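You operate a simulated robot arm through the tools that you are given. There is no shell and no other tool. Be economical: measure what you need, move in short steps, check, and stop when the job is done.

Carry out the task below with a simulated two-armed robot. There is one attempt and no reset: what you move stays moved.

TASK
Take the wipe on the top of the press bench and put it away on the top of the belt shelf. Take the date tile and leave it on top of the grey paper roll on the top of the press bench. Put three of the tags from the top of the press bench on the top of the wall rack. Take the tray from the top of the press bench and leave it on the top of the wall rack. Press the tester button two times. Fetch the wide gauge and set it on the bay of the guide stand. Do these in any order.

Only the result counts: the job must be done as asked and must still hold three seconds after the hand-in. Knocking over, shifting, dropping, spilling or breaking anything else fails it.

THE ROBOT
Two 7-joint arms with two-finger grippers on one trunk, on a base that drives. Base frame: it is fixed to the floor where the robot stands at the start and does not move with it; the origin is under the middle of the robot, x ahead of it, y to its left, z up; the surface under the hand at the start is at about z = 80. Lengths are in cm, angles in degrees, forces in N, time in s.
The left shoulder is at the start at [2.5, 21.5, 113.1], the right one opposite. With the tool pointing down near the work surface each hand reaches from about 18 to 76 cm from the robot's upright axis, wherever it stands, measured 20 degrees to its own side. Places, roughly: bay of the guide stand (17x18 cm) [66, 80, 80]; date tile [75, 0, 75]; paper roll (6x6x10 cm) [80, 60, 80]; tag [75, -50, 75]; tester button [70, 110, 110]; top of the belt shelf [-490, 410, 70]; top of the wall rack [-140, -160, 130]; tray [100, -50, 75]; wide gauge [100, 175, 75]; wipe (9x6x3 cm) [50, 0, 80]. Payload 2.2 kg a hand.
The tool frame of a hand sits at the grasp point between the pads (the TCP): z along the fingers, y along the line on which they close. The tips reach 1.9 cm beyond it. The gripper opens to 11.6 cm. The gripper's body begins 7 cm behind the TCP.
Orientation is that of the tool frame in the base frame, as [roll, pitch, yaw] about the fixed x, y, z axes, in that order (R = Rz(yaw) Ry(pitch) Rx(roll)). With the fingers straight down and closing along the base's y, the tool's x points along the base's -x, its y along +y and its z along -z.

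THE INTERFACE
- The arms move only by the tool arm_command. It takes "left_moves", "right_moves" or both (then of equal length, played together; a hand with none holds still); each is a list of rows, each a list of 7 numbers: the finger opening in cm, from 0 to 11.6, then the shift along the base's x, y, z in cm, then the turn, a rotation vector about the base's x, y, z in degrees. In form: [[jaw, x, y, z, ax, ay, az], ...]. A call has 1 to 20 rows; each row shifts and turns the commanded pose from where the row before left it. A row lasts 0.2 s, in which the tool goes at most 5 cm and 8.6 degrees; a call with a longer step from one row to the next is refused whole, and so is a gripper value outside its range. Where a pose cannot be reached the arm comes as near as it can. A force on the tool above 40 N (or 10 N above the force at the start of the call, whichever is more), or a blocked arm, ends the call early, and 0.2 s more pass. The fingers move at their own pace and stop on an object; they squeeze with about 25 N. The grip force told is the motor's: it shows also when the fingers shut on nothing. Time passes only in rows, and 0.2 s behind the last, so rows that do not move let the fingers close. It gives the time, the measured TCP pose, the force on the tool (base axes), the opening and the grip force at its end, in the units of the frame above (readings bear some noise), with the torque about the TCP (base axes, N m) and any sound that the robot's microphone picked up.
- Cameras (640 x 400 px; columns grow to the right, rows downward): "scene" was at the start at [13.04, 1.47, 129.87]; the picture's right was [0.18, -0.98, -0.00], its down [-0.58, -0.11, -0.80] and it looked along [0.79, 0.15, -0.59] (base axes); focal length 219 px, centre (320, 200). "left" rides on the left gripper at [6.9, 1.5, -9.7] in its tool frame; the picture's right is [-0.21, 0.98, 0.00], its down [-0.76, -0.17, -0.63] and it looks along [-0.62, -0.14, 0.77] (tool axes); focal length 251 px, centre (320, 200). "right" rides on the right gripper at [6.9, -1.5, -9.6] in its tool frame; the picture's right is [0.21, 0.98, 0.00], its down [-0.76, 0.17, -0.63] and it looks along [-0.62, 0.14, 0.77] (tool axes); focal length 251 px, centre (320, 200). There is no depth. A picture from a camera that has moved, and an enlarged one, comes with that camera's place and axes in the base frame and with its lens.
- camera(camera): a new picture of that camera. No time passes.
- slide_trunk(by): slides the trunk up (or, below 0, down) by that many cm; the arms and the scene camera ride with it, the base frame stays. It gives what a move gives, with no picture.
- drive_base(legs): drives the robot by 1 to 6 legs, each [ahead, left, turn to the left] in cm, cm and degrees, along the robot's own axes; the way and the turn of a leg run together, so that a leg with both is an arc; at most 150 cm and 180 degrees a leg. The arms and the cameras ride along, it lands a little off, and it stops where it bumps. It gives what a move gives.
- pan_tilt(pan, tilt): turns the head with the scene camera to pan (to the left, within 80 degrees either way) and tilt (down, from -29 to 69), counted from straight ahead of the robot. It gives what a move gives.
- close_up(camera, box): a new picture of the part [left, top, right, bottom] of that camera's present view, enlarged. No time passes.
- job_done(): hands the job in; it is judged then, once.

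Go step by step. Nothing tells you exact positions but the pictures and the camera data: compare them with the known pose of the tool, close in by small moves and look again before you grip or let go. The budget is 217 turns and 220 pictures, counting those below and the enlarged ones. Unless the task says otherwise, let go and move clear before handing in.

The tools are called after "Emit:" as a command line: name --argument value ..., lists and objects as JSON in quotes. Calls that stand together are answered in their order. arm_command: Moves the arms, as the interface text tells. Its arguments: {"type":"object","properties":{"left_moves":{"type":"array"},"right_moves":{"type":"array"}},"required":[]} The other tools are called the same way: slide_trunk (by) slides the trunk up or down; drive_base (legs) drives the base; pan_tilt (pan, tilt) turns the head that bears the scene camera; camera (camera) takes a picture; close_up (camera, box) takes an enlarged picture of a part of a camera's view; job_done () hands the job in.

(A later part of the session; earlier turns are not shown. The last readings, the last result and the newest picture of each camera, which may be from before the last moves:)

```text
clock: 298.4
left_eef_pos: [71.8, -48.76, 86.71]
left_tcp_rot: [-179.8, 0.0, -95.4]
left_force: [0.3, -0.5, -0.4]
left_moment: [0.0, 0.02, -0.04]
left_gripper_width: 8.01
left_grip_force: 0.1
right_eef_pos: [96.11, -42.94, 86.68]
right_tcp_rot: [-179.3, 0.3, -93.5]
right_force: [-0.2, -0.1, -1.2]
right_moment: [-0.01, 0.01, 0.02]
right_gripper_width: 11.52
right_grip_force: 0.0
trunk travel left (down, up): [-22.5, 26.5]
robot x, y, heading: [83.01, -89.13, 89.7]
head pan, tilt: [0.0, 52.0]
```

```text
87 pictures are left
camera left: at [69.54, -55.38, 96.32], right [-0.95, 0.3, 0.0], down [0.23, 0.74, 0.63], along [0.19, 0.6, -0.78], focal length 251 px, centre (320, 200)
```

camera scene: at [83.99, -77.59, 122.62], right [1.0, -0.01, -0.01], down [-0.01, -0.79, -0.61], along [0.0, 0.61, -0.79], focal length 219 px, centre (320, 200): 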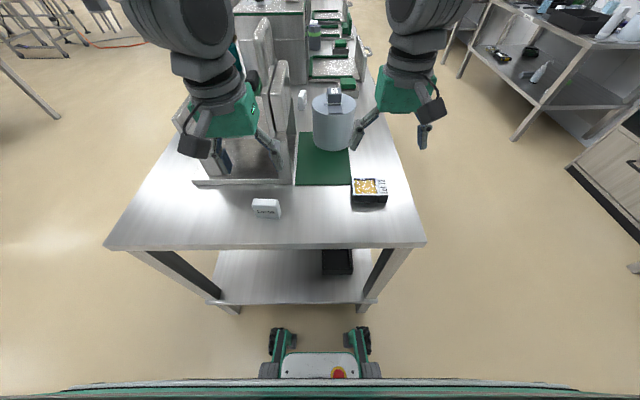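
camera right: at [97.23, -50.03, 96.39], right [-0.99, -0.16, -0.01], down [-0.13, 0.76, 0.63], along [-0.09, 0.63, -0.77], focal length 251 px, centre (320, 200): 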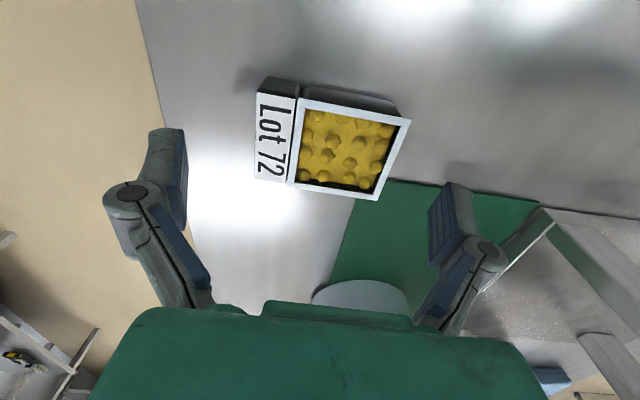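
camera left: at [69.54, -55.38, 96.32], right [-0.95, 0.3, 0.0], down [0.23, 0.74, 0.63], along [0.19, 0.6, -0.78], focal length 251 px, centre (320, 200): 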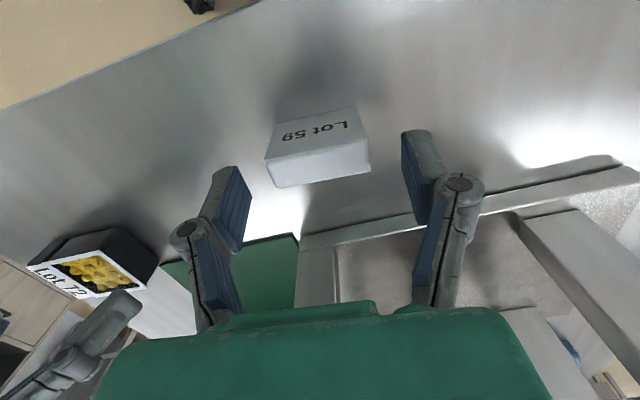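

On target and steady. Descend and close both.

Emit:
arm_command --left_moves '[[8, 0, 0, -1.5, 0, 0, 0], [8, 0, 0, -1.5, 0, 0, 0], [8, 0, 0, -0.6, 0, 0, 0], [8, 0, 0, 0, 0, 0, 0], [0, 0, 0, 0, 0, 0, 0], [0, 0, 0, 0, 0, 0, 0], [0, 0, 0, 0, 0, 0, 0], [0, 0, 0, 0, 0, 0, 0]]' --right_moves '[[11.5, -0.1, -0.1, -1.5, 0, 0, 0], [11.5, 0, 0, -1.5, 0, 0, 0], [11.5, 0, 0, -1.3, 0, 0, 0], [11.5, 0, 0, 0, 0, 0, 0], [0, 0, 0, 0, 0, 0, 0], [0, 0, 0, 0, 0, 0, 0], [0, 0, 0, 0, 0, 0, 0], [0, 0, 0, 0, 0, 0, 0]]'

Emit:
camera --camera "right"

Emit:
camera --camera "left"

```text
clock: 300.2
left_eef_pos: [71.69, -48.73, 82.95]
left_tcp_rot: [-179.9, -0.3, -95.3]
left_force: [0.3, -0.5, -0.4]
left_moment: [0.0, 0.01, -0.01]
left_gripper_width: 5.32
left_grip_force: 25.4
right_eef_pos: [95.92, -43.02, 82.48]
right_tcp_rot: [-179.2, 0.4, -93.4]
right_force: [2.0, -0.1, 3.2]
right_moment: [0.04, 0.1, 0.0]
right_gripper_width: 8.43
right_grip_force: 24.9
trunk travel left (down, up): [-22.5, 26.5]
robot x, y, heading: [82.82, -89.22, 89.6]
head pan, tilt: [0.0, 52.0]
```

```text
86 pictures are left
camera right: at [96.93, -50.09, 92.11], right [-0.99, -0.16, -0.01], down [-0.13, 0.76, 0.63], along [-0.09, 0.63, -0.77], focal length 251 px, centre (320, 200)
```

right: 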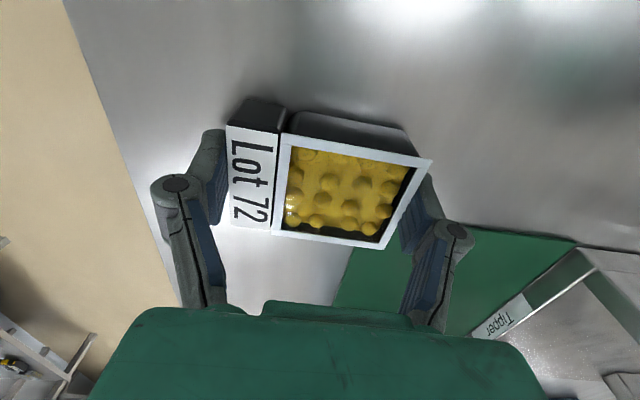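

```text
85 pictures are left
camera left: at [69.38, -55.38, 92.7], right [-0.95, 0.3, 0.0], down [0.23, 0.74, 0.63], along [0.2, 0.6, -0.78], focal length 251 px, centre (320, 200)
```

left: 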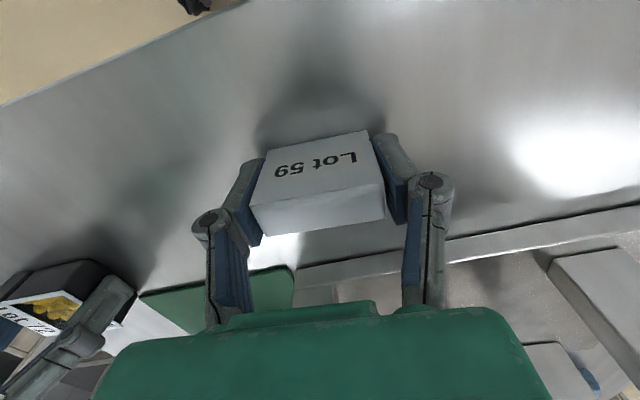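

Both gripped. Lift slowly and check the tray stays level.

Emit:
arm_command --left_moves '[[0, 0, 0, 1, 0, 0, 0], [0, 0, 0, 1.5, 0, 0, 0], [0, 0, 0, 2, 0, 0, 0], [0, 0, 0, 2, 0, 0, 0], [0, 0, 0, 0, 0, 0, 0]]' --right_moves '[[0, 0, 0, 1, 0, 0, 0], [0, 0, 0, 1.5, 0, 0, 0], [0, 0, 0, 2, 0, 0, 0], [0, 0, 0, 2, 0, 0, 0], [0, 0, 0, 0, 0, 0, 0]]'

Emit:
camera --camera "right"

Emit:
close_up --camera "scene" --box '[220, 110, 440, 250]'

```text
clock: 301.4
left_eef_pos: [71.65, -48.57, 89.23]
left_tcp_rot: [-179.7, -0.3, -95.3]
left_force: [-0.3, 0.5, 1.6]
left_moment: [0.01, -0.02, 0.01]
left_gripper_width: 5.33
left_grip_force: 24.8
right_eef_pos: [95.98, -43.12, 88.78]
right_tcp_rot: [-179.2, 0.2, -93.4]
right_force: [-0.2, -1.0, -1.0]
right_moment: [-0.05, -0.03, -0.03]
right_gripper_width: 8.38
right_grip_force: 24.4
trunk travel left (down, up): [-22.5, 26.5]
robot x, y, heading: [82.64, -89.1, 89.8]
head pan, tilt: [0.0, 52.0]
```

```text
84 pictures are left
camera right: at [96.96, -50.14, 98.53], right [-0.99, -0.16, -0.01], down [-0.13, 0.76, 0.63], along [-0.09, 0.63, -0.77], focal length 251 px, centre (320, 200)
```

right: 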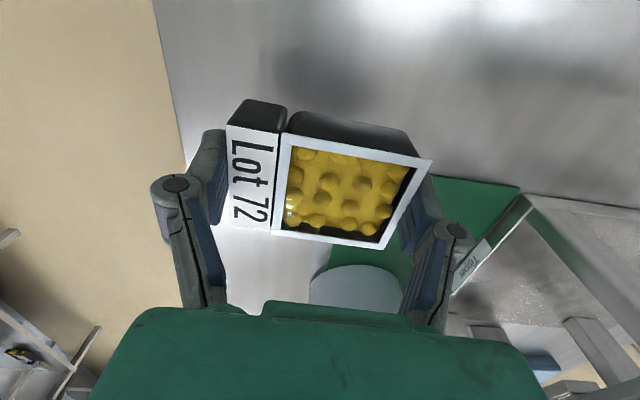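

```text
2.86 times, centred on (330, 180) of scene
camera zoom: at [82.99, -77.47, 122.61], right [1.0, -0.01, 0.0], down [0.0, -0.79, -0.61], along [0.0, 0.61, -0.79], focal length 625 px, centre (291, 257)
```

zoom: 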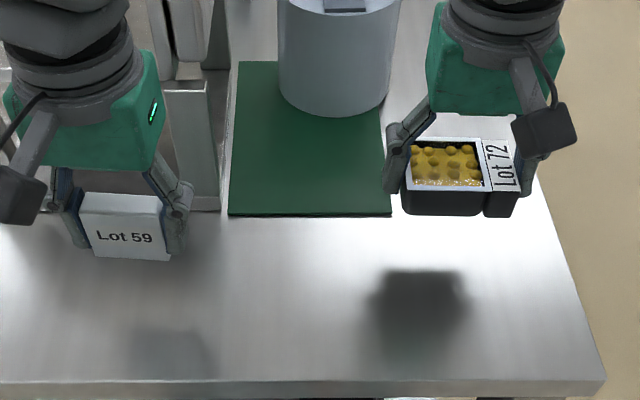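

Tray level and secure. Raise and drive to the rack again.

Emit:
arm_command --left_moves '[[0, 0, 0, 4, 0, 0, 0], [0, 0, -1, 4, 0, 0, 0], [0, 0, -1, 4, 0, 0, 0], [0, 0, -1, 4, 0, 0, 0], [0, 0, -2, 4, 0, 0, 0], [0, 0, -2, 0, 0, 0, 0]]' --right_moves '[[0, 0, 0, 4, 0, 0, 0], [0, 0, -2, 4, 0, 0, 0], [0, 0, -2, 4, 0, 0, 0], [0, 0, -2, 4, 0, 0, 0], [0, 0, -2, 4, 0, 0, 0], [0, 0, -2, 0, 0, 0, 0]]'

Emit:
drive_base --legs '[[-28, 0, 0], [0, 93, 0], [45, 0, 0], [0, 75, 0], [0, 0, 180]]'

Emit:
slide_trunk --by 26

Emit:
drive_base --legs '[[0, -37, 0]]'

Emit:
pan_tilt --pan 0 --tilt 30

Emit:
camera --camera "scene"

```text
clock: 302.8
left_eef_pos: [71.55, -55.76, 109.47]
left_tcp_rot: [-179.8, 0.0, -95.3]
left_force: [0.7, 0.6, -0.8]
left_moment: [0.03, 0.0, 0.01]
left_gripper_width: 5.31
left_grip_force: 25.6
right_eef_pos: [95.91, -53.16, 108.92]
right_tcp_rot: [-179.2, 0.3, -93.2]
right_force: [-0.2, 0.2, -0.2]
right_moment: [0.01, -0.03, 0.0]
right_gripper_width: 8.38
right_grip_force: 24.9
trunk travel left (down, up): [-22.5, 26.5]
robot x, y, heading: [82.85, -89.06, 89.8]
head pan, tilt: [0.0, 52.0]
```

```text
clock: 322.4
left_eef_pos: [-73.45, -105.22, 109.52]
left_tcp_rot: [-179.7, -0.2, 83.8]
left_force: [-0.4, -0.2, -0.5]
left_moment: [-0.01, 0.03, -0.01]
left_gripper_width: 5.34
left_grip_force: 25.2
right_eef_pos: [-97.81, -107.5, 109.05]
right_tcp_rot: [-179.2, 0.2, 85.7]
right_force: [-0.1, -0.1, -0.7]
right_moment: [0.0, 0.0, 0.0]
right_gripper_width: 8.32
right_grip_force: 25.1
trunk travel left (down, up): [-22.5, 26.5]
robot x, y, heading: [-84.05, -71.6, -91.3]
head pan, tilt: [0.0, 52.0]
```

```text
clock: 325.1
left_eef_pos: [-73.57, -105.07, 135.47]
left_tcp_rot: [-179.7, -0.1, 83.7]
left_force: [0.3, 0.0, -1.3]
left_moment: [0.03, -0.02, -0.02]
left_gripper_width: 5.33
left_grip_force: 25.5
right_eef_pos: [-97.82, -107.27, 135.13]
right_tcp_rot: [-179.3, 0.3, 85.7]
right_force: [-0.2, -0.8, -1.8]
right_moment: [-0.02, -0.04, 0.03]
right_gripper_width: 8.31
right_grip_force: 25.0
trunk travel left (down, up): [-48.5, 0.5]
robot x, y, heading: [-83.94, -71.69, -91.3]
head pan, tilt: [0.0, 52.0]
```

```text
clock: 327.5
left_eef_pos: [-108.18, -104.19, 135.42]
left_tcp_rot: [-178.7, 0.1, 83.7]
left_force: [1.6, 0.5, 0.0]
left_moment: [0.0, 0.11, 0.01]
left_gripper_width: 5.32
left_grip_force: 24.4
right_eef_pos: [-132.33, -106.51, 135.22]
right_tcp_rot: [-178.3, 0.4, 85.6]
right_force: [2.6, 0.0, -1.9]
right_moment: [0.02, 0.11, -0.01]
right_gripper_width: 8.31
right_grip_force: 25.3
trunk travel left (down, up): [-48.5, 0.5]
robot x, y, heading: [-120.92, -70.98, -91.5]
head pan, tilt: [0.0, 52.0]
```

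```text
clock: 328.4
left_eef_pos: [-108.07, -103.97, 135.55]
left_tcp_rot: [-178.9, 0.0, 83.9]
left_force: [-0.4, 0.7, -0.2]
left_moment: [0.02, -0.06, 0.0]
left_gripper_width: 5.31
left_grip_force: 25.0
right_eef_pos: [-132.36, -106.31, 135.41]
right_tcp_rot: [-178.2, 0.4, 85.9]
right_force: [-0.1, 0.2, -0.5]
right_moment: [0.03, -0.03, -0.01]
right_gripper_width: 8.33
right_grip_force: 24.9
trunk travel left (down, up): [-48.5, 0.5]
robot x, y, heading: [-120.28, -70.82, -91.7]
head pan, tilt: [0.0, 30.0]
```

```text
82 pictures are left
camera scene: at [-118.4, -83.92, 151.83], right [-1.0, 0.02, 0.02], down [0.0, 0.5, -0.86], along [-0.03, -0.86, -0.5], focal length 219 px, centre (320, 200)
```

scene: 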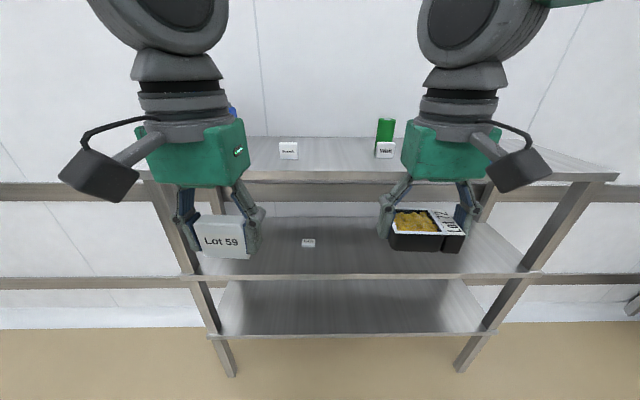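

Raise hands, drive in, and settle; then place the tray with the right hand first.

Emit:
arm_command --left_moves '[[0, 0, 0, 3.5, 0, 0, 0], [0, 0, 0, 3.5, 0, 0, 0]]' --right_moves '[[0, 0, 0, 3.5, 0, 0, 0], [0, 0, 0, 3.5, 0, 0, 0]]'

Emit:
drive_base --legs '[[27, 0, 1.5]]'

Emit:
arm_command --right_moves '[[0, 0.5, -3, 0, 0, 0, 2], [0, 0.5, -3, 0, 0, 0, 1], [0, 0, -3, 0, 0, 0, 0], [0, 0, -3, 0, 0, 0, 0], [0, 0, -3, 0, 0, 0, 0], [0, 0, -3, 0, 0, 0, 0], [0, 0, 0, 0, 0, 0, 0], [0, 0, 0, 0, 0, 0, 0], [0, 0, 0, 0, 0, 0, 0], [0, 0, 0, 0, 0, 0, 0], [0, 0, 0, 0, 0, 0, 0], [0, 0, 0, 0, 0, 0, 0], [0, 0, 0, 0, 0, 0, 0], [0, 0, 0, 0, 0, 0, 0], [0, 0, 0, 0, 0, 0, 0], [0, 0, 0, 0, 0, 0, 0], [0, 0, 0, 0, 0, 0, 0], [0, 0, 0, 0, 0, 0, 0], [0, 0, 0, 0, 0, 0, 0], [0, 0, 0, 0, 0, 0, 0]]'

Emit:
arm_command --right_moves '[[0, 0, 0, 0, 0, 0, 0], [0, 0, 0, 0, 0, 0, 0], [0, 0, 0, 0, 0, 0, 0], [0, 0, 0, 0, 0, 0, 0], [0, 0, 0, 0, 0, 0, 0], [0, 0, 0, 0, 0, 0, 0], [0, 0, 0, 0, 0, 0, 0], [0, 0, 0, 0, 0, 0, 0], [0, 0, 0, 0, 0, 0, 0], [0, 0, 0, 0, 0, 0, 0], [0, 0, 0, 0, 0, 0, 0], [0, 0, 0, 0, 0, 0, 0], [0, 0, 0, 0, 0, 0, 0], [0, 0, 0, 0, 0, 0, 0], [0, 0, 0, 0, 0, 0, 0], [0, 0, 0, 0, 0, 0, 0], [0, 0, 0, 0, 0, 0, 0], [0, 0, 0, 0, 0, 0, 0], [0, 0, 0, 0, 0, 0, 0], [0, 0, 0, 0, 0, 0, 0]]'

Emit:
camera --camera "scene"

Emit:
camera --camera "right"

```text
clock: 328.9
left_eef_pos: [-113.06, -103.84, 142.91]
left_tcp_rot: [179.2, -0.2, 83.6]
left_force: [0.0, 0.9, -1.0]
left_moment: [-0.02, -0.02, -0.01]
left_gripper_width: 5.35
left_grip_force: 25.1
right_eef_pos: [-137.35, -105.97, 141.81]
right_tcp_rot: [179.7, 0.4, 85.6]
right_force: [-0.8, -0.4, -0.1]
right_moment: [-0.02, -0.08, 0.0]
right_gripper_width: 8.32
right_grip_force: 25.4
trunk travel left (down, up): [-48.5, 0.5]
robot x, y, heading: [-121.46, -70.78, -91.6]
head pan, tilt: [0.0, 30.0]
```

```text
clock: 330.9
left_eef_pos: [-113.46, -130.39, 142.98]
left_tcp_rot: [178.9, -0.1, 85.1]
left_force: [-0.9, -0.1, -0.8]
left_moment: [0.02, -0.11, 0.0]
left_gripper_width: 5.31
left_grip_force: 25.5
right_eef_pos: [-137.81, -133.16, 141.8]
right_tcp_rot: [179.3, 0.4, 87.1]
right_force: [-1.5, 0.1, -1.0]
right_moment: [0.0, -0.06, 0.01]
right_gripper_width: 8.3
right_grip_force: 25.4
trunk travel left (down, up): [-48.5, 0.5]
robot x, y, heading: [-121.1, -97.49, -89.9]
head pan, tilt: [0.0, 30.0]
```

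```text
clock: 335.3
left_eef_pos: [-106.53, -130.2, 142.48]
left_tcp_rot: [-178.6, 0.1, 85.0]
left_force: [-0.6, 0.9, -1.3]
left_moment: [-0.01, -0.03, 0.0]
left_gripper_width: 5.34
left_grip_force: 25.4
right_eef_pos: [-129.6, -151.09, 142.17]
right_tcp_rot: [-178.2, 0.3, 90.2]
right_force: [-0.7, 0.1, -2.1]
right_moment: [0.03, -0.05, 0.0]
right_gripper_width: 8.32
right_grip_force: 25.3
trunk travel left (down, up): [-48.5, 0.5]
robot x, y, heading: [-119.62, -97.28, -89.9]
head pan, tilt: [0.0, 30.0]
stopped in row 20 (right hand): the arm was blocked; the commanded pose is now the measured one
```

```text
clock: 339.7
left_eef_pos: [-111.85, -130.16, 142.33]
left_tcp_rot: [179.6, -0.8, 85.1]
left_force: [0.1, -0.3, -1.9]
left_moment: [-0.04, 0.02, 0.05]
left_gripper_width: 5.32
left_grip_force: 24.7
right_eef_pos: [-134.72, -150.85, 142.09]
right_tcp_rot: [-179.8, 0.6, 90.4]
right_force: [0.3, 0.6, -2.6]
right_moment: [-0.01, 0.14, -0.01]
right_gripper_width: 8.33
right_grip_force: 25.2
trunk travel left (down, up): [-48.5, 0.5]
robot x, y, heading: [-122.08, -97.38, -89.5]
head pan, tilt: [0.0, 30.0]
stopped in row 20 (right hand): the arm was blocked; the commanded pose is now the measured one
```

```text
81 pictures are left
camera scene: at [-127.24, -111.25, 151.56], right [-1.0, 0.0, -0.03], down [0.03, 0.51, -0.86], along [0.02, -0.86, -0.51], focal length 219 px, centre (320, 200)
```

scene: 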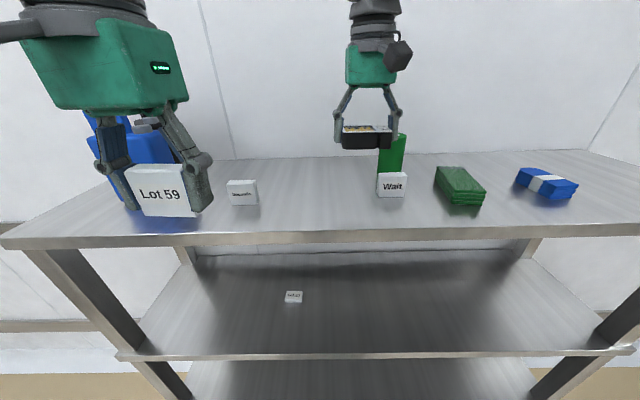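

```text
80 pictures are left
camera right: at [-136.35, -143.82, 151.78], right [0.98, 0.22, 0.0], down [0.17, -0.75, 0.64], along [0.14, -0.62, -0.77], focal length 251 px, centre (320, 200)
```

right: 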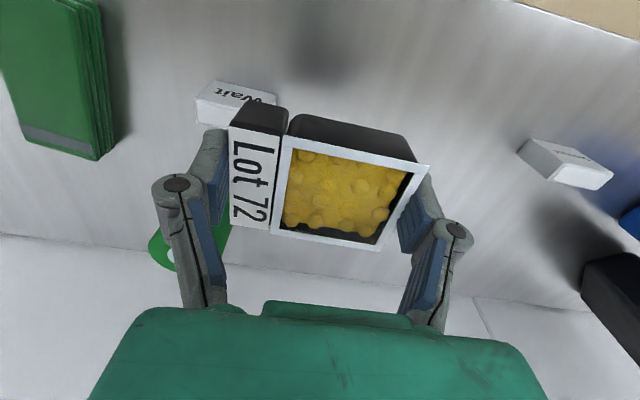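

Wait for the sway to die out.

Emit:
arm_command --right_moves '[[0, 0, 0, 0, 0, 0, 0], [0, 0, 0, 0, 0, 0, 0], [0, 0, 0, 0, 0, 0, 0], [0, 0, 0, 0, 0, 0, 0], [0, 0, 0, 0, 0, 0, 0], [0, 0, 0, 0, 0, 0, 0], [0, 0, 0, 0, 0, 0, 0], [0, 0, 0, 0, 0, 0, 0], [0, 0, 0, 0, 0, 0, 0], [0, 0, 0, 0, 0, 0, 0], [0, 0, 0, 0, 0, 0, 0], [0, 0, 0, 0, 0, 0, 0], [0, 0, 0, 0, 0, 0, 0], [0, 0, 0, 0, 0, 0, 0], [0, 0, 0, 0, 0, 0, 0], [0, 0, 0, 0, 0, 0, 0], [0, 0, 0, 0, 0, 0, 0], [0, 0, 0, 0, 0, 0, 0], [0, 0, 0, 0, 0, 0, 0], [0, 0, 0, 0, 0, 0, 0]]'

Emit:
arm_command --right_moves '[[0, 0, 0, 0, 0, 0, 0], [0, 0, 0, 0, 0, 0, 0], [0, 0, 0, 0, 0, 0, 0], [0, 0, 0, 0, 0, 0, 0], [0, 0, 0, 0, 0, 0, 0], [0, 0, 0, 0, 0, 0, 0], [0, 0, 0, 0, 0, 0, 0], [0, 0, 0, 0, 0, 0, 0], [0, 0, 0, 0, 0, 0, 0], [0, 0, 0, 0, 0, 0, 0], [0, 0, 0, 0, 0, 0, 0], [0, 0, 0, 0, 0, 0, 0], [0, 0, 0, 0, 0, 0, 0], [0, 0, 0, 0, 0, 0, 0], [0, 0, 0, 0, 0, 0, 0], [0, 0, 0, 0, 0, 0, 0], [0, 0, 0, 0, 0, 0, 0], [0, 0, 0, 0, 0, 0, 0], [0, 0, 0, 0, 0, 0, 0], [0, 0, 0, 0, 0, 0, 0]]'

Emit:
arm_command --right_moves '[[0, 0, 0, 0, 0, 0, 0], [0, 0, 0, 0, 0, 0, 0], [0, 0, 0, 0, 0, 0, 0], [0, 0, 0, 0, 0, 0, 0], [0, 0, 0, 0, 0, 0, 0], [0, 0, 0, 0, 0, 0, 0], [0, 0, 0, 0, 0, 0, 0], [0, 0, 0, 0, 0, 0, 0], [0, 0, 0, 0, 0, 0, 0], [0, 0, 0, 0, 0, 0, 0], [0, 0, 0, 0, 0, 0, 0], [0, 0, 0, 0, 0, 0, 0], [0, 0, 0, 0, 0, 0, 0], [0, 0, 0, 0, 0, 0, 0], [0, 0, 0, 0, 0, 0, 0], [0, 0, 0, 0, 0, 0, 0], [0, 0, 0, 0, 0, 0, 0], [0, 0, 0, 0, 0, 0, 0], [0, 0, 0, 0, 0, 0, 0], [0, 0, 0, 0, 0, 0, 0]]'

Emit:
arm_command --right_moves '[[0, 0, 0, 0, 0, 0, 0]]'

Emit:
arm_command --right_moves '[[0, 0, 0, 0, 0, 0, 0]]'

```text
clock: 344.1
left_eef_pos: [-103.32, -129.83, 142.39]
left_tcp_rot: [-177.3, 0.3, 84.7]
left_force: [-0.2, 0.2, -0.1]
left_moment: [-0.01, 0.01, 0.0]
left_gripper_width: 5.31
left_grip_force: 25.0
right_eef_pos: [-126.36, -150.44, 142.73]
right_tcp_rot: [-177.2, 0.8, 90.1]
right_force: [0.7, -1.3, -1.3]
right_moment: [0.05, 0.07, 0.05]
right_gripper_width: 8.31
right_grip_force: 25.6
trunk travel left (down, up): [-48.5, 0.5]
robot x, y, heading: [-119.75, -97.65, -90.1]
head pan, tilt: [0.0, 30.0]
stopped in row 20 (right hand): the arm was blocked; the commanded pose is now the measured one
```

```text
clock: 348.5
left_eef_pos: [-118.94, -129.1, 143.16]
left_tcp_rot: [176.9, -0.5, 84.7]
left_force: [-1.4, 0.8, -1.9]
left_moment: [-0.06, -0.15, -0.03]
left_gripper_width: 5.32
left_grip_force: 24.9
right_eef_pos: [-142.05, -149.83, 142.67]
right_tcp_rot: [177.1, 1.3, 89.8]
right_force: [-2.9, 0.7, 0.0]
right_moment: [-0.01, -0.19, -0.02]
right_gripper_width: 8.35
right_grip_force: 25.5
trunk travel left (down, up): [-48.5, 0.5]
robot x, y, heading: [-122.04, -97.96, -90.2]
head pan, tilt: [0.0, 30.0]
stopped in row 20 (right hand): the arm was blocked; the commanded pose is now the measured one
```

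```text
clock: 351.9
left_eef_pos: [-95.87, -128.99, 139.02]
left_tcp_rot: [-173.7, -3.3, 84.3]
left_force: [2.2, -0.8, 1.2]
left_moment: [0.03, 0.18, 0.04]
left_gripper_width: 5.28
left_grip_force: 24.9
right_eef_pos: [-117.6, -149.06, 143.32]
right_tcp_rot: [-174.0, 1.1, 91.0]
right_force: [3.9, -0.3, -3.0]
right_moment: [-0.03, 0.26, 0.03]
right_gripper_width: 8.34
right_grip_force: 25.1
trunk travel left (down, up): [-48.5, 0.5]
robot x, y, heading: [-120.35, -98.4, -89.9]
head pan, tilt: [0.0, 30.0]
stopped in row 17 (left hand): the arm was blocked; the commanded pose is now the measured one
```

```text
clock: 352.4
left_eef_pos: [-121.19, -128.36, 141.77]
left_tcp_rot: [-179.7, -3.4, 85.0]
left_force: [-2.1, -1.4, -2.8]
left_moment: [0.12, -0.23, -0.05]
left_gripper_width: 5.32
left_grip_force: 24.6
right_eef_pos: [-142.32, -151.04, 143.35]
right_tcp_rot: [174.6, 4.9, 91.4]
right_force: [-7.1, -1.3, 1.0]
right_moment: [0.22, -0.61, 0.01]
right_gripper_width: 8.38
right_grip_force: 25.3
trunk travel left (down, up): [-48.5, 0.5]
robot x, y, heading: [-121.7, -99.38, -89.2]
head pan, tilt: [0.0, 30.0]
stopped in row 1 (right hand): the arm was blocked; the commanded pose is now the measured one
```

```text
clock: 353.0
left_eef_pos: [-100.33, -126.71, 136.36]
left_tcp_rot: [-174.8, -6.2, 83.0]
left_force: [0.6, -0.6, 3.2]
left_moment: [0.01, 0.08, 0.04]
left_gripper_width: 5.31
left_grip_force: 25.0
right_eef_pos: [-118.06, -147.37, 143.46]
right_tcp_rot: [-176.9, 3.5, 92.8]
right_force: [6.9, -0.6, -3.1]
right_moment: [0.04, 0.58, 0.01]
right_gripper_width: 8.39
right_grip_force: 24.7
trunk travel left (down, up): [-48.5, 0.5]
robot x, y, heading: [-121.27, -98.72, -89.0]
head pan, tilt: [0.0, 30.0]
stopped in row 1 (right hand): the arm was blocked; the commanded pose is now the measured one
```

The sway is growing (my hold commands seem to feed it). Back away from the rack at once and lower the trunk without arm commands.

Emit:
drive_base --legs '[[-35, 0, 0]]'

Emit:
slide_trunk --by -35

Emit:
camera --camera "scene"

```text
clock: 354.0
left_eef_pos: [-124.51, -124.63, 140.66]
left_tcp_rot: [-179.4, -4.1, 87.0]
left_force: [-0.9, 1.3, 0.1]
left_moment: [-0.05, -0.02, 0.01]
left_gripper_width: 5.27
left_grip_force: 25.5
right_eef_pos: [-140.38, -148.93, 147.03]
right_tcp_rot: [171.5, 11.2, 94.2]
right_force: [-0.4, -0.1, 0.3]
right_moment: [-0.01, 0.01, -0.02]
right_gripper_width: 8.41
right_grip_force: 25.4
trunk travel left (down, up): [-48.5, 0.5]
robot x, y, heading: [-123.19, -97.63, -86.1]
head pan, tilt: [0.0, 30.0]
stopped in leg 1: the robot was blocked; the commanded pose is now the measured one
```

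```text
clock: 354.3
left_eef_pos: [-103.58, -122.73, 138.26]
left_tcp_rot: [-171.1, -4.1, 85.8]
left_force: [2.9, -0.7, 0.6]
left_moment: [0.04, 0.19, 0.02]
left_gripper_width: 5.31
left_grip_force: 25.3
right_eef_pos: [-117.37, -146.11, 148.2]
right_tcp_rot: [-179.5, 11.9, 96.1]
right_force: [4.7, 0.4, -1.2]
right_moment: [-0.03, 0.34, -0.03]
right_gripper_width: 8.38
right_grip_force: 24.8
trunk travel left (down, up): [-48.4, 0.6]
robot x, y, heading: [-122.29, -98.1, -86.7]
head pan, tilt: [0.0, 30.0]
stopped: the arm was blocked; the commanded pose is now the measured one
```

```text
79 pictures are left
camera scene: at [-115.34, -110.99, 151.64], right [-1.0, -0.06, 0.04], down [-0.06, 0.5, -0.87], along [0.03, -0.87, -0.5], focal length 219 px, centre (320, 200)
```

scene: 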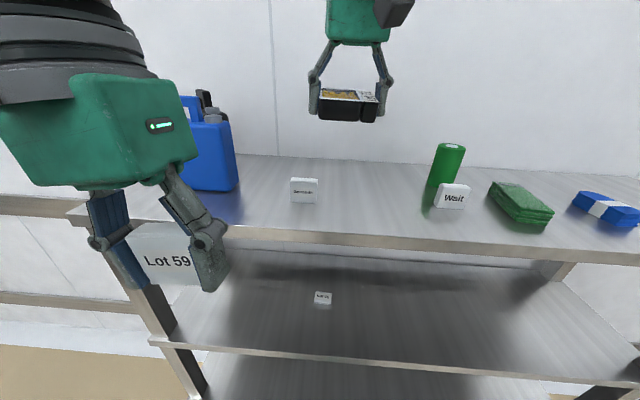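

Arm calls now get "blocked" by the sway and reset the pose, pumping it. I'll let time pass using head moves only.

Emit:
pan_tilt --pan 15 --tilt 35

Emit:
pan_tilt --pan -15 --tilt 35

Emit:
pan_tilt --pan 15 --tilt 35

Emit:
pan_tilt --pan 0 --tilt 35

```text
clock: 355.1
left_eef_pos: [-121.78, -122.61, 139.25]
left_tcp_rot: [-178.6, -5.4, 85.9]
left_force: [0.2, 0.6, -2.3]
left_moment: [0.0, 0.07, -0.03]
left_gripper_width: 5.26
left_grip_force: 24.5
right_eef_pos: [-136.81, -145.82, 148.14]
right_tcp_rot: [172.9, 11.5, 94.3]
right_force: [-1.2, 0.5, 1.9]
right_moment: [0.03, -0.07, 0.01]
right_gripper_width: 8.44
right_grip_force: 25.3
trunk travel left (down, up): [-48.4, 0.6]
robot x, y, heading: [-124.03, -97.51, -86.5]
head pan, tilt: [15.0, 35.0]
```

```text
clock: 356.1
left_eef_pos: [-123.69, -125.1, 139.29]
left_tcp_rot: [-179.3, -4.3, 86.2]
left_force: [0.0, -0.9, -2.0]
left_moment: [0.09, 0.03, 0.01]
left_gripper_width: 5.29
left_grip_force: 25.2
right_eef_pos: [-138.95, -149.13, 147.17]
right_tcp_rot: [172.6, 11.2, 94.2]
right_force: [-3.5, -1.0, 0.4]
right_moment: [0.19, -0.23, 0.04]
right_gripper_width: 8.43
right_grip_force: 25.5
trunk travel left (down, up): [-48.4, 0.6]
robot x, y, heading: [-125.07, -98.49, -86.3]
head pan, tilt: [-15.0, 35.0]
```

```text
clock: 357.0
left_eef_pos: [-107.5, -127.27, 141.84]
left_tcp_rot: [-166.7, -4.6, 90.9]
left_force: [1.9, -0.1, 4.0]
left_moment: [0.01, 0.13, -0.02]
left_gripper_width: 5.3
left_grip_force: 25.2
right_eef_pos: [-118.76, -153.13, 150.54]
right_tcp_rot: [178.9, 16.1, 100.9]
right_force: [4.0, -1.0, 2.9]
right_moment: [0.18, 0.38, -0.07]
right_gripper_width: 8.45
right_grip_force: 24.6
trunk travel left (down, up): [-48.4, 0.6]
robot x, y, heading: [-122.35, -102.76, -82.3]
head pan, tilt: [15.0, 35.0]
```

```text
clock: 357.8
left_eef_pos: [-107.48, -115.32, 135.81]
left_tcp_rot: [-176.5, -6.3, 90.6]
left_force: [2.4, 5.8, -5.8]
left_moment: [-0.42, 0.27, 0.04]
left_gripper_width: 5.28
left_grip_force: 24.8
right_eef_pos: [-119.03, -138.96, 145.96]
right_tcp_rot: [177.2, 8.3, 101.0]
right_force: [5.0, -0.6, -13.8]
right_moment: [-0.12, 0.35, -0.05]
right_gripper_width: 8.43
right_grip_force: 25.1
trunk travel left (down, up): [-48.4, 0.6]
robot x, y, heading: [-123.87, -92.17, -80.5]
head pan, tilt: [0.0, 35.0]
```

Emit:
drive_base --legs '[[-30, 0, 0]]'

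Emit:
slide_trunk --by -30

Emit:
slide_trunk --by -30

```text
clock: 358.5
left_eef_pos: [-116.75, -125.95, 139.09]
left_tcp_rot: [-175.6, -5.7, 95.6]
left_force: [-1.2, -2.1, -2.7]
left_moment: [0.22, -0.12, -0.04]
left_gripper_width: 5.28
left_grip_force: 25.1
right_eef_pos: [-125.09, -153.19, 150.29]
right_tcp_rot: [170.3, 17.2, 104.3]
right_force: [-5.2, 0.4, 0.0]
right_moment: [0.08, -0.38, 0.07]
right_gripper_width: 8.46
right_grip_force: 25.1
trunk travel left (down, up): [-48.4, 0.6]
robot x, y, heading: [-120.21, -103.83, -77.1]
head pan, tilt: [0.0, 35.0]
stopped in leg 1: the robot was blocked; the commanded pose is now the measured one
```

```text
clock: 359.1
left_eef_pos: [-94.07, -116.44, 133.36]
left_tcp_rot: [-167.3, -8.4, 95.0]
left_force: [1.8, -0.9, 2.1]
left_moment: [0.1, 0.13, -0.01]
left_gripper_width: 5.3
left_grip_force: 24.8
right_eef_pos: [-97.56, -141.64, 149.23]
right_tcp_rot: [179.8, 17.7, 110.2]
right_force: [6.4, 5.5, -1.6]
right_moment: [-0.46, 0.5, -0.19]
right_gripper_width: 8.46
right_grip_force: 25.1
trunk travel left (down, up): [-47.1, 1.9]
robot x, y, heading: [-119.29, -99.93, -75.1]
head pan, tilt: [0.0, 35.0]
stopped: the arm was blocked; the commanded pose is now the measured one
```

```text
clock: 359.6
left_eef_pos: [-113.18, -121.8, 137.61]
left_tcp_rot: [-163.8, -9.6, 99.3]
left_force: [2.1, -0.4, -5.0]
left_moment: [0.06, 0.33, 0.02]
left_gripper_width: 5.3
left_grip_force: 24.8
right_eef_pos: [-114.44, -151.63, 147.98]
right_tcp_rot: [171.0, 23.1, 110.8]
right_force: [0.8, 3.8, -8.3]
right_moment: [-0.41, -0.03, -0.17]
right_gripper_width: 8.45
right_grip_force: 25.0
trunk travel left (down, up): [-46.0, 3.0]
robot x, y, heading: [-118.93, -102.53, -73.0]
head pan, tilt: [0.0, 35.0]
stopped: the arm was blocked; the commanded pose is now the measured one
```

Emit:
arm_command --left_moves '[[0, 0, 2, 0, 0, 0, 0], [0, 0, 2, 0, 0, 0, 0], [0, 0, 2, 0, 0, 0, 0], [0, 0, 2, 0, 0, 0, 0]]' --right_moves '[[0, 0, 4.5, 0, 0, 0, 0], [0, 0, 4.5, 0, 0, 0, 0], [0, 0, 4.5, 0, 0, 0, 0], [0, 0, 4.5, 0, 0, 0, 0]]'

Emit:
camera --camera "scene"

```text
clock: 360.0
left_eef_pos: [-125.8, -122.56, 135.99]
left_tcp_rot: [-173.5, -8.4, 98.3]
left_force: [2.0, 0.8, -4.1]
left_moment: [-0.06, 0.17, 0.02]
left_gripper_width: 5.27
left_grip_force: 24.8
right_eef_pos: [-129.23, -149.57, 150.05]
right_tcp_rot: [164.5, 23.2, 106.3]
right_force: [-1.8, 0.1, 1.7]
right_moment: [0.15, -0.06, 0.03]
right_gripper_width: 8.44
right_grip_force: 25.2
trunk travel left (down, up): [-46.0, 3.0]
robot x, y, heading: [-121.81, -101.97, -74.4]
head pan, tilt: [0.0, 35.0]
stopped in row 1 (left hand): the arm was blocked; the commanded pose is now the measured one
```

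```text
78 pictures are left
camera scene: at [-129.55, -117.45, 149.43], right [-0.96, -0.26, -0.08], down [-0.06, 0.49, -0.87], along [0.27, -0.83, -0.48], focal length 219 px, centre (320, 200)
```

scene: 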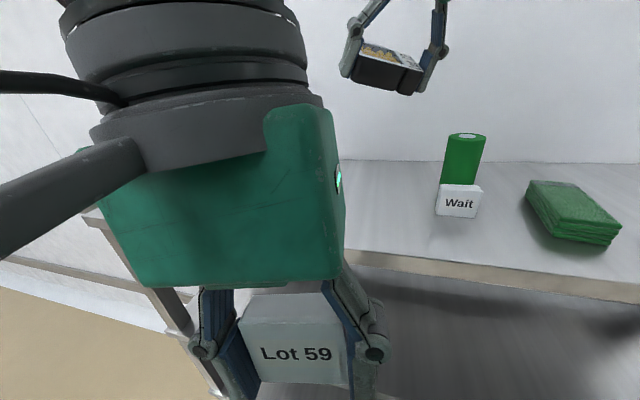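

Emit:
pan_tilt --pan 0 --tilt 36

Emit:
pan_tilt --pan 0 --tilt 35

Emit:
pan_tilt --pan 0 --tilt 36

Emit:
pan_tilt --pan 0 --tilt 35

Emit:
pan_tilt --pan 0 --tilt 36

Emit:
pan_tilt --pan 0 --tilt 35

Emit:
pan_tilt --pan 0 --tilt 36

Emit:
pan_tilt --pan 0 --tilt 35

```text
clock: 360.6
left_eef_pos: [-107.51, -120.64, 136.91]
left_tcp_rot: [-164.3, -9.6, 100.0]
left_force: [0.4, -0.2, 2.1]
left_moment: [0.11, 0.0, 0.0]
left_gripper_width: 5.3
left_grip_force: 25.0
right_eef_pos: [-109.96, -146.5, 149.28]
right_tcp_rot: [172.5, 20.7, 109.9]
right_force: [1.1, 0.2, -2.9]
right_moment: [-0.1, 0.07, 0.02]
right_gripper_width: 8.5
right_grip_force: 24.9
trunk travel left (down, up): [-46.0, 3.0]
robot x, y, heading: [-119.91, -101.37, -74.3]
head pan, tilt: [0.0, 36.0]
```

```text
clock: 361.2
left_eef_pos: [-124.07, -122.0, 136.21]
left_tcp_rot: [-173.2, -7.6, 97.5]
left_force: [-2.0, 0.2, -1.5]
left_moment: [0.05, -0.16, -0.04]
left_gripper_width: 5.31
left_grip_force: 24.5
right_eef_pos: [-126.28, -147.71, 151.0]
right_tcp_rot: [164.7, 23.3, 106.6]
right_force: [1.5, 1.9, -0.2]
right_moment: [-0.1, 0.19, -0.11]
right_gripper_width: 8.47
right_grip_force: 25.2
trunk travel left (down, up): [-46.0, 3.0]
robot x, y, heading: [-121.51, -101.16, -74.4]
head pan, tilt: [0.0, 35.0]
```

```text
clock: 361.8
left_eef_pos: [-110.37, -121.27, 137.82]
left_tcp_rot: [-164.1, -9.8, 100.4]
left_force: [0.4, 1.6, 2.8]
left_moment: [-0.16, 0.03, 0.07]
left_gripper_width: 5.3
left_grip_force: 24.6
right_eef_pos: [-112.55, -147.57, 148.11]
right_tcp_rot: [172.3, 19.7, 110.8]
right_force: [0.9, -0.2, -2.5]
right_moment: [-0.03, 0.09, 0.03]
right_gripper_width: 8.46
right_grip_force: 24.6
trunk travel left (down, up): [-46.0, 3.0]
robot x, y, heading: [-120.73, -102.31, -73.6]
head pan, tilt: [0.0, 36.0]
```

```text
clock: 362.4
left_eef_pos: [-122.61, -121.23, 136.19]
left_tcp_rot: [-172.7, -6.2, 97.9]
left_force: [-1.9, -2.3, 0.3]
left_moment: [0.1, -0.26, -0.04]
left_gripper_width: 5.29
left_grip_force: 25.0
right_eef_pos: [-124.03, -145.96, 152.08]
right_tcp_rot: [162.7, 23.3, 106.3]
right_force: [-2.5, 0.3, 3.1]
right_moment: [0.12, -0.03, 0.03]
right_gripper_width: 8.5
right_grip_force: 24.9
trunk travel left (down, up): [-46.0, 3.0]
robot x, y, heading: [-121.22, -100.68, -73.8]
head pan, tilt: [0.0, 35.0]
```

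```text
clock: 363.0
left_eef_pos: [-110.98, -122.94, 138.19]
left_tcp_rot: [-163.7, -10.5, 102.1]
left_force: [2.9, 1.7, 1.9]
left_moment: [-0.19, 0.14, 0.1]
left_gripper_width: 5.27
left_grip_force: 24.6
right_eef_pos: [-112.87, -149.49, 147.05]
right_tcp_rot: [172.6, 19.1, 112.6]
right_force: [3.0, 0.5, -3.6]
right_moment: [-0.14, 0.19, -0.07]
right_gripper_width: 8.48
right_grip_force: 24.7
trunk travel left (down, up): [-46.0, 3.0]
robot x, y, heading: [-120.1, -103.87, -72.5]
head pan, tilt: [0.0, 36.0]
```

```text
clock: 363.6
left_eef_pos: [-122.33, -119.66, 136.26]
left_tcp_rot: [-172.8, -5.4, 99.8]
left_force: [-1.3, -2.4, -0.5]
left_moment: [0.15, -0.17, -0.04]
left_gripper_width: 5.28
left_grip_force: 25.2
right_eef_pos: [-123.08, -143.92, 152.8]
right_tcp_rot: [161.1, 23.3, 107.2]
right_force: [-4.6, -0.3, 2.3]
right_moment: [0.16, -0.19, 0.08]
right_gripper_width: 8.52
right_grip_force: 24.9
trunk travel left (down, up): [-46.0, 3.0]
robot x, y, heading: [-121.5, -99.47, -72.0]
head pan, tilt: [0.0, 35.0]
```

```text
clock: 364.2
left_eef_pos: [-108.92, -125.03, 137.97]
left_tcp_rot: [-163.3, -11.3, 104.8]
left_force: [2.2, 1.1, 2.5]
left_moment: [-0.12, 0.18, 0.07]
left_gripper_width: 5.29
left_grip_force: 25.3
right_eef_pos: [-109.7, -151.84, 146.81]
right_tcp_rot: [172.8, 19.1, 115.1]
right_force: [3.5, -0.1, -2.2]
right_moment: [-0.01, 0.24, -0.07]
right_gripper_width: 8.51
right_grip_force: 25.0
trunk travel left (down, up): [-46.0, 3.0]
robot x, y, heading: [-119.32, -105.68, -70.2]
head pan, tilt: [0.0, 36.0]
```

```text
clock: 364.8
left_eef_pos: [-125.47, -118.05, 136.81]
left_tcp_rot: [-174.2, -4.1, 101.4]
left_force: [-2.1, -2.0, -0.3]
left_moment: [0.15, -0.18, -0.06]
left_gripper_width: 5.29
left_grip_force: 25.3
right_eef_pos: [-125.9, -141.48, 153.79]
right_tcp_rot: [158.8, 23.9, 107.6]
right_force: [-4.8, 0.2, 4.8]
right_moment: [0.12, -0.13, 0.09]
right_gripper_width: 8.52
right_grip_force: 25.8
trunk travel left (down, up): [-46.0, 3.0]
robot x, y, heading: [-121.94, -98.01, -70.5]
head pan, tilt: [0.0, 35.0]
```

Emit:
drive_base --legs '[[-4, 0, 0]]'

Emit:
drive_base --legs '[[-4, 0, 0]]'

Emit:
drive_base --legs '[[-4, 0, 0]]'

Emit:
drive_base --legs '[[-4, 0, 0]]'

Emit:
drive_base --legs '[[-4, 0, 0]]'

```text
clock: 365.6
left_eef_pos: [-107.69, -112.83, 137.18]
left_tcp_rot: [-159.9, -11.1, 108.3]
left_force: [2.0, 2.2, 0.1]
left_moment: [-0.26, 0.18, 0.11]
left_gripper_width: 5.25
left_grip_force: 25.0
right_eef_pos: [-102.57, -139.2, 149.43]
right_tcp_rot: [171.1, 23.7, 120.3]
right_force: [2.7, -0.4, -1.2]
right_moment: [0.02, 0.17, -0.03]
right_gripper_width: 8.49
right_grip_force: 25.3
trunk travel left (down, up): [-46.0, 3.0]
robot x, y, heading: [-121.07, -98.33, -64.9]
head pan, tilt: [0.0, 35.0]
stopped in leg 1: the robot was blocked; the commanded pose is now the measured one
```

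```text
clock: 366.3
left_eef_pos: [-120.5, -125.94, 134.92]
left_tcp_rot: [-168.0, -3.0, 105.2]
left_force: [-2.1, -1.9, -0.3]
left_moment: [0.17, -0.18, -0.01]
left_gripper_width: 5.23
left_grip_force: 24.5
right_eef_pos: [-115.24, -143.8, 149.39]
right_tcp_rot: [154.0, 17.5, 111.7]
right_force: [-2.0, 0.6, -0.5]
right_moment: [-0.01, -0.15, 0.02]
right_gripper_width: 8.56
right_grip_force: 25.2
trunk travel left (down, up): [-46.0, 3.0]
robot x, y, heading: [-120.78, -101.79, -67.2]
head pan, tilt: [0.0, 35.0]
stopped in leg 1: the robot was blocked; the commanded pose is now the measured one
```

```text
clock: 367.0
left_eef_pos: [-106.55, -118.32, 137.97]
left_tcp_rot: [-150.4, -11.6, 107.2]
left_force: [2.1, 1.3, 0.0]
left_moment: [-0.1, 0.13, 0.13]
left_gripper_width: 5.19
left_grip_force: 24.9
right_eef_pos: [-97.13, -142.18, 147.29]
right_tcp_rot: [168.1, 24.7, 118.8]
right_force: [2.8, -1.9, -1.8]
right_moment: [0.14, 0.15, 0.0]
right_gripper_width: 8.59
right_grip_force: 25.3
trunk travel left (down, up): [-46.0, 3.0]
robot x, y, heading: [-119.3, -102.58, -66.5]
head pan, tilt: [0.0, 35.0]
stopped in leg 1: the robot was blocked; the commanded pose is now the measured one
```

```text
clock: 367.8
left_eef_pos: [-125.53, -131.06, 135.46]
left_tcp_rot: [-160.8, -2.7, 106.9]
left_force: [-1.8, -2.8, -0.6]
left_moment: [0.18, -0.07, -0.07]
left_gripper_width: 5.19
left_grip_force: 24.6
right_eef_pos: [-115.2, -145.91, 148.27]
right_tcp_rot: [147.1, 17.9, 110.6]
right_force: [-2.4, 1.1, -1.1]
right_moment: [-0.02, -0.18, -0.04]
right_gripper_width: 8.61
right_grip_force: 24.9
trunk travel left (down, up): [-46.0, 3.0]
robot x, y, heading: [-119.37, -104.23, -66.8]
head pan, tilt: [0.0, 35.0]
stopped in leg 1: the robot was blocked; the commanded pose is now the measured one
```

```text
clock: 368.5
left_eef_pos: [-103.42, -118.49, 139.41]
left_tcp_rot: [-140.7, -8.8, 107.9]
left_force: [0.0, 4.2, 0.0]
left_moment: [-0.27, 0.01, 0.27]
left_gripper_width: 5.18
left_grip_force: 24.6
right_eef_pos: [-88.64, -136.74, 147.59]
right_tcp_rot: [162.2, 25.7, 116.6]
right_force: [2.4, -1.7, -1.0]
right_moment: [0.11, 0.17, 0.04]
right_gripper_width: 8.61
right_grip_force: 25.0
trunk travel left (down, up): [-46.0, 3.0]
robot x, y, heading: [-117.8, -103.92, -67.7]
head pan, tilt: [0.0, 35.0]
stopped in leg 1: the robot was blocked; the commanded pose is now the measured one
```

Emit:
slide_trunk --by -6

Emit:
slide_trunk --by -6

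Emit:
slide_trunk --by -6

Emit:
camera --camera "scene"

```text
clock: 368.8
left_eef_pos: [-127.18, -130.45, 136.86]
left_tcp_rot: [-149.7, -12.9, 112.0]
left_force: [-1.9, -3.9, -1.5]
left_moment: [0.29, -0.1, -0.15]
left_gripper_width: 5.15
left_grip_force: 24.8
right_eef_pos: [-115.39, -148.84, 140.48]
right_tcp_rot: [153.2, 22.3, 113.7]
right_force: [-3.6, 1.9, -3.6]
right_moment: [-0.16, -0.32, -0.09]
right_gripper_width: 8.62
right_grip_force: 25.6
trunk travel left (down, up): [-45.7, 3.3]
robot x, y, heading: [-118.61, -104.73, -67.7]
head pan, tilt: [0.0, 35.0]
stopped: the arm was blocked; the commanded pose is now the measured one
```

```text
clock: 369.2
left_eef_pos: [-129.64, -130.33, 134.72]
left_tcp_rot: [-152.6, -4.0, 107.7]
left_force: [-1.4, -3.1, -0.7]
left_moment: [0.19, -0.13, -0.13]
left_gripper_width: 0.0
left_grip_force: 25.0
right_eef_pos: [-114.94, -144.63, 148.6]
right_tcp_rot: [141.0, 22.3, 106.0]
right_force: [-2.0, 2.8, 0.9]
right_moment: [-0.11, -0.07, -0.2]
right_gripper_width: 8.64
right_grip_force: 25.2
trunk travel left (down, up): [-44.7, 4.3]
robot x, y, heading: [-118.78, -104.94, -68.6]
head pan, tilt: [0.0, 35.0]
stopped: the force on the tool passed its limit at 124 N (the readings are from after the stop); the commanded pose is now the measured one
```

```text
clock: 369.6
left_eef_pos: [-104.51, -121.75, 131.43]
left_tcp_rot: [-143.8, -5.1, 105.5]
left_force: [0.9, 5.7, -2.0]
left_moment: [-0.4, 0.22, 0.26]
left_gripper_width: 0.01
left_grip_force: 25.2
right_eef_pos: [-87.12, -135.76, 144.62]
right_tcp_rot: [151.9, 20.4, 110.4]
right_force: [6.6, -3.1, 5.6]
right_moment: [0.25, 0.68, 0.1]
right_gripper_width: 8.67
right_grip_force: 25.3
trunk travel left (down, up): [-44.3, 4.7]
robot x, y, heading: [-118.25, -105.43, -69.1]
head pan, tilt: [0.0, 35.0]
stopped: the arm was blocked; the commanded pose is now the measured one
```

```text
77 pictures are left
camera scene: at [-109.23, -116.98, 146.66], right [-0.93, -0.36, 0.03], down [-0.23, 0.54, -0.81], along [0.28, -0.76, -0.58], focal length 219 px, centre (320, 200)
```

scene: 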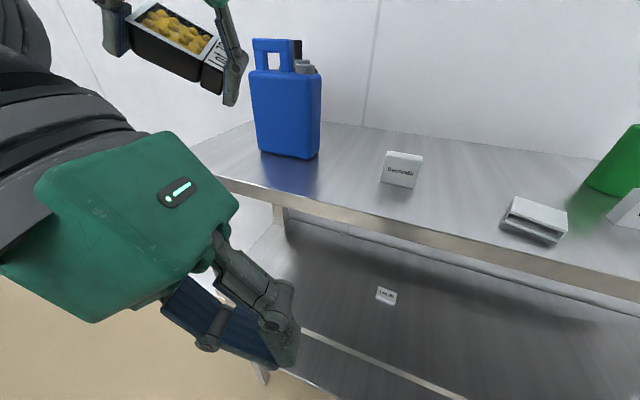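

The left tag was knocked loose but landed on the rack top. I must get clear: turn left away from the rack.

Emit:
drive_base --legs '[[0, 0, 60]]'

Emit:
drive_base --legs '[[0, 0, 60]]'

Emit:
drive_base --legs '[[0, 0, 60]]'

Emit:
camera --camera "scene"

```text
clock: 370.5
left_eef_pos: [-134.16, -134.38, 135.25]
left_tcp_rot: [-145.9, -7.4, 113.7]
left_force: [-2.2, 6.4, 2.7]
left_moment: [-0.51, -0.22, 0.31]
left_gripper_width: 0.0
left_grip_force: 24.2
right_eef_pos: [-116.92, -147.17, 145.76]
right_tcp_rot: [139.4, 24.4, 108.4]
right_force: [1.0, -1.1, 3.7]
right_moment: [0.08, 0.29, 0.0]
right_gripper_width: 8.67
right_grip_force: 24.6
trunk travel left (down, up): [-44.3, 4.7]
robot x, y, heading: [-121.03, -106.79, -66.2]
head pan, tilt: [0.0, 35.0]
stopped in leg 1: the robot was blocked; the commanded pose is now the measured one
```

```text
clock: 371.3
left_eef_pos: [-117.51, -129.98, 137.0]
left_tcp_rot: [-137.9, -9.7, 117.7]
left_force: [2.3, -3.4, -99.4]
left_moment: [1.76, 7.23, -0.32]
left_gripper_width: 0.01
left_grip_force: 24.5
right_eef_pos: [-99.37, -139.38, 144.5]
right_tcp_rot: [144.4, 23.2, 112.2]
right_force: [3.3, 7.9, 98.4]
right_moment: [7.75, 11.12, -0.76]
right_gripper_width: 8.66
right_grip_force: 24.8
trunk travel left (down, up): [-44.3, 4.7]
robot x, y, heading: [-118.46, -107.07, -65.1]
head pan, tilt: [0.0, 35.0]
stopped in leg 1: the robot was blocked; the commanded pose is now the measured one
```

```text
clock: 372.0
left_eef_pos: [-114.82, -128.33, 137.22]
left_tcp_rot: [-134.5, -7.0, 114.4]
left_force: [2.8, -1.1, 4.1]
left_moment: [0.17, 0.0, -0.12]
left_gripper_width: 0.01
left_grip_force: 24.6
right_eef_pos: [-95.21, -137.1, 144.38]
right_tcp_rot: [145.4, 23.0, 112.1]
right_force: [2.9, 3.1, -3.9]
right_moment: [-0.1, 0.03, -0.12]
right_gripper_width: 8.69
right_grip_force: 25.2
trunk travel left (down, up): [-44.3, 4.7]
robot x, y, heading: [-119.14, -107.26, -66.3]
head pan, tilt: [0.0, 35.0]
stopped in leg 1: the robot was blocked; the commanded pose is now the measured one
```

```text
76 pictures are left
camera scene: at [-111.53, -118.61, 146.86], right [-0.92, -0.4, 0.02], down [-0.24, 0.52, -0.82], along [0.32, -0.75, -0.58], focal length 219 px, centre (320, 200)
```

scene: 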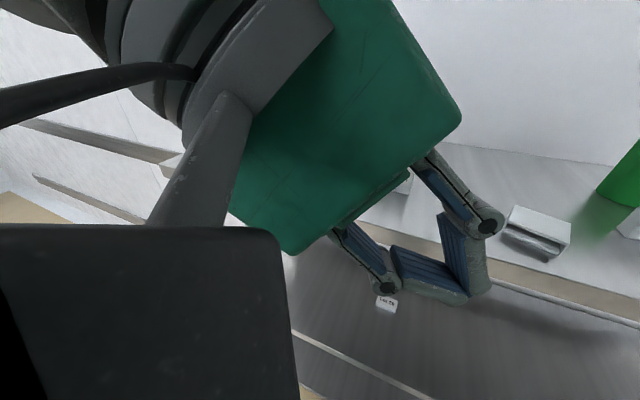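

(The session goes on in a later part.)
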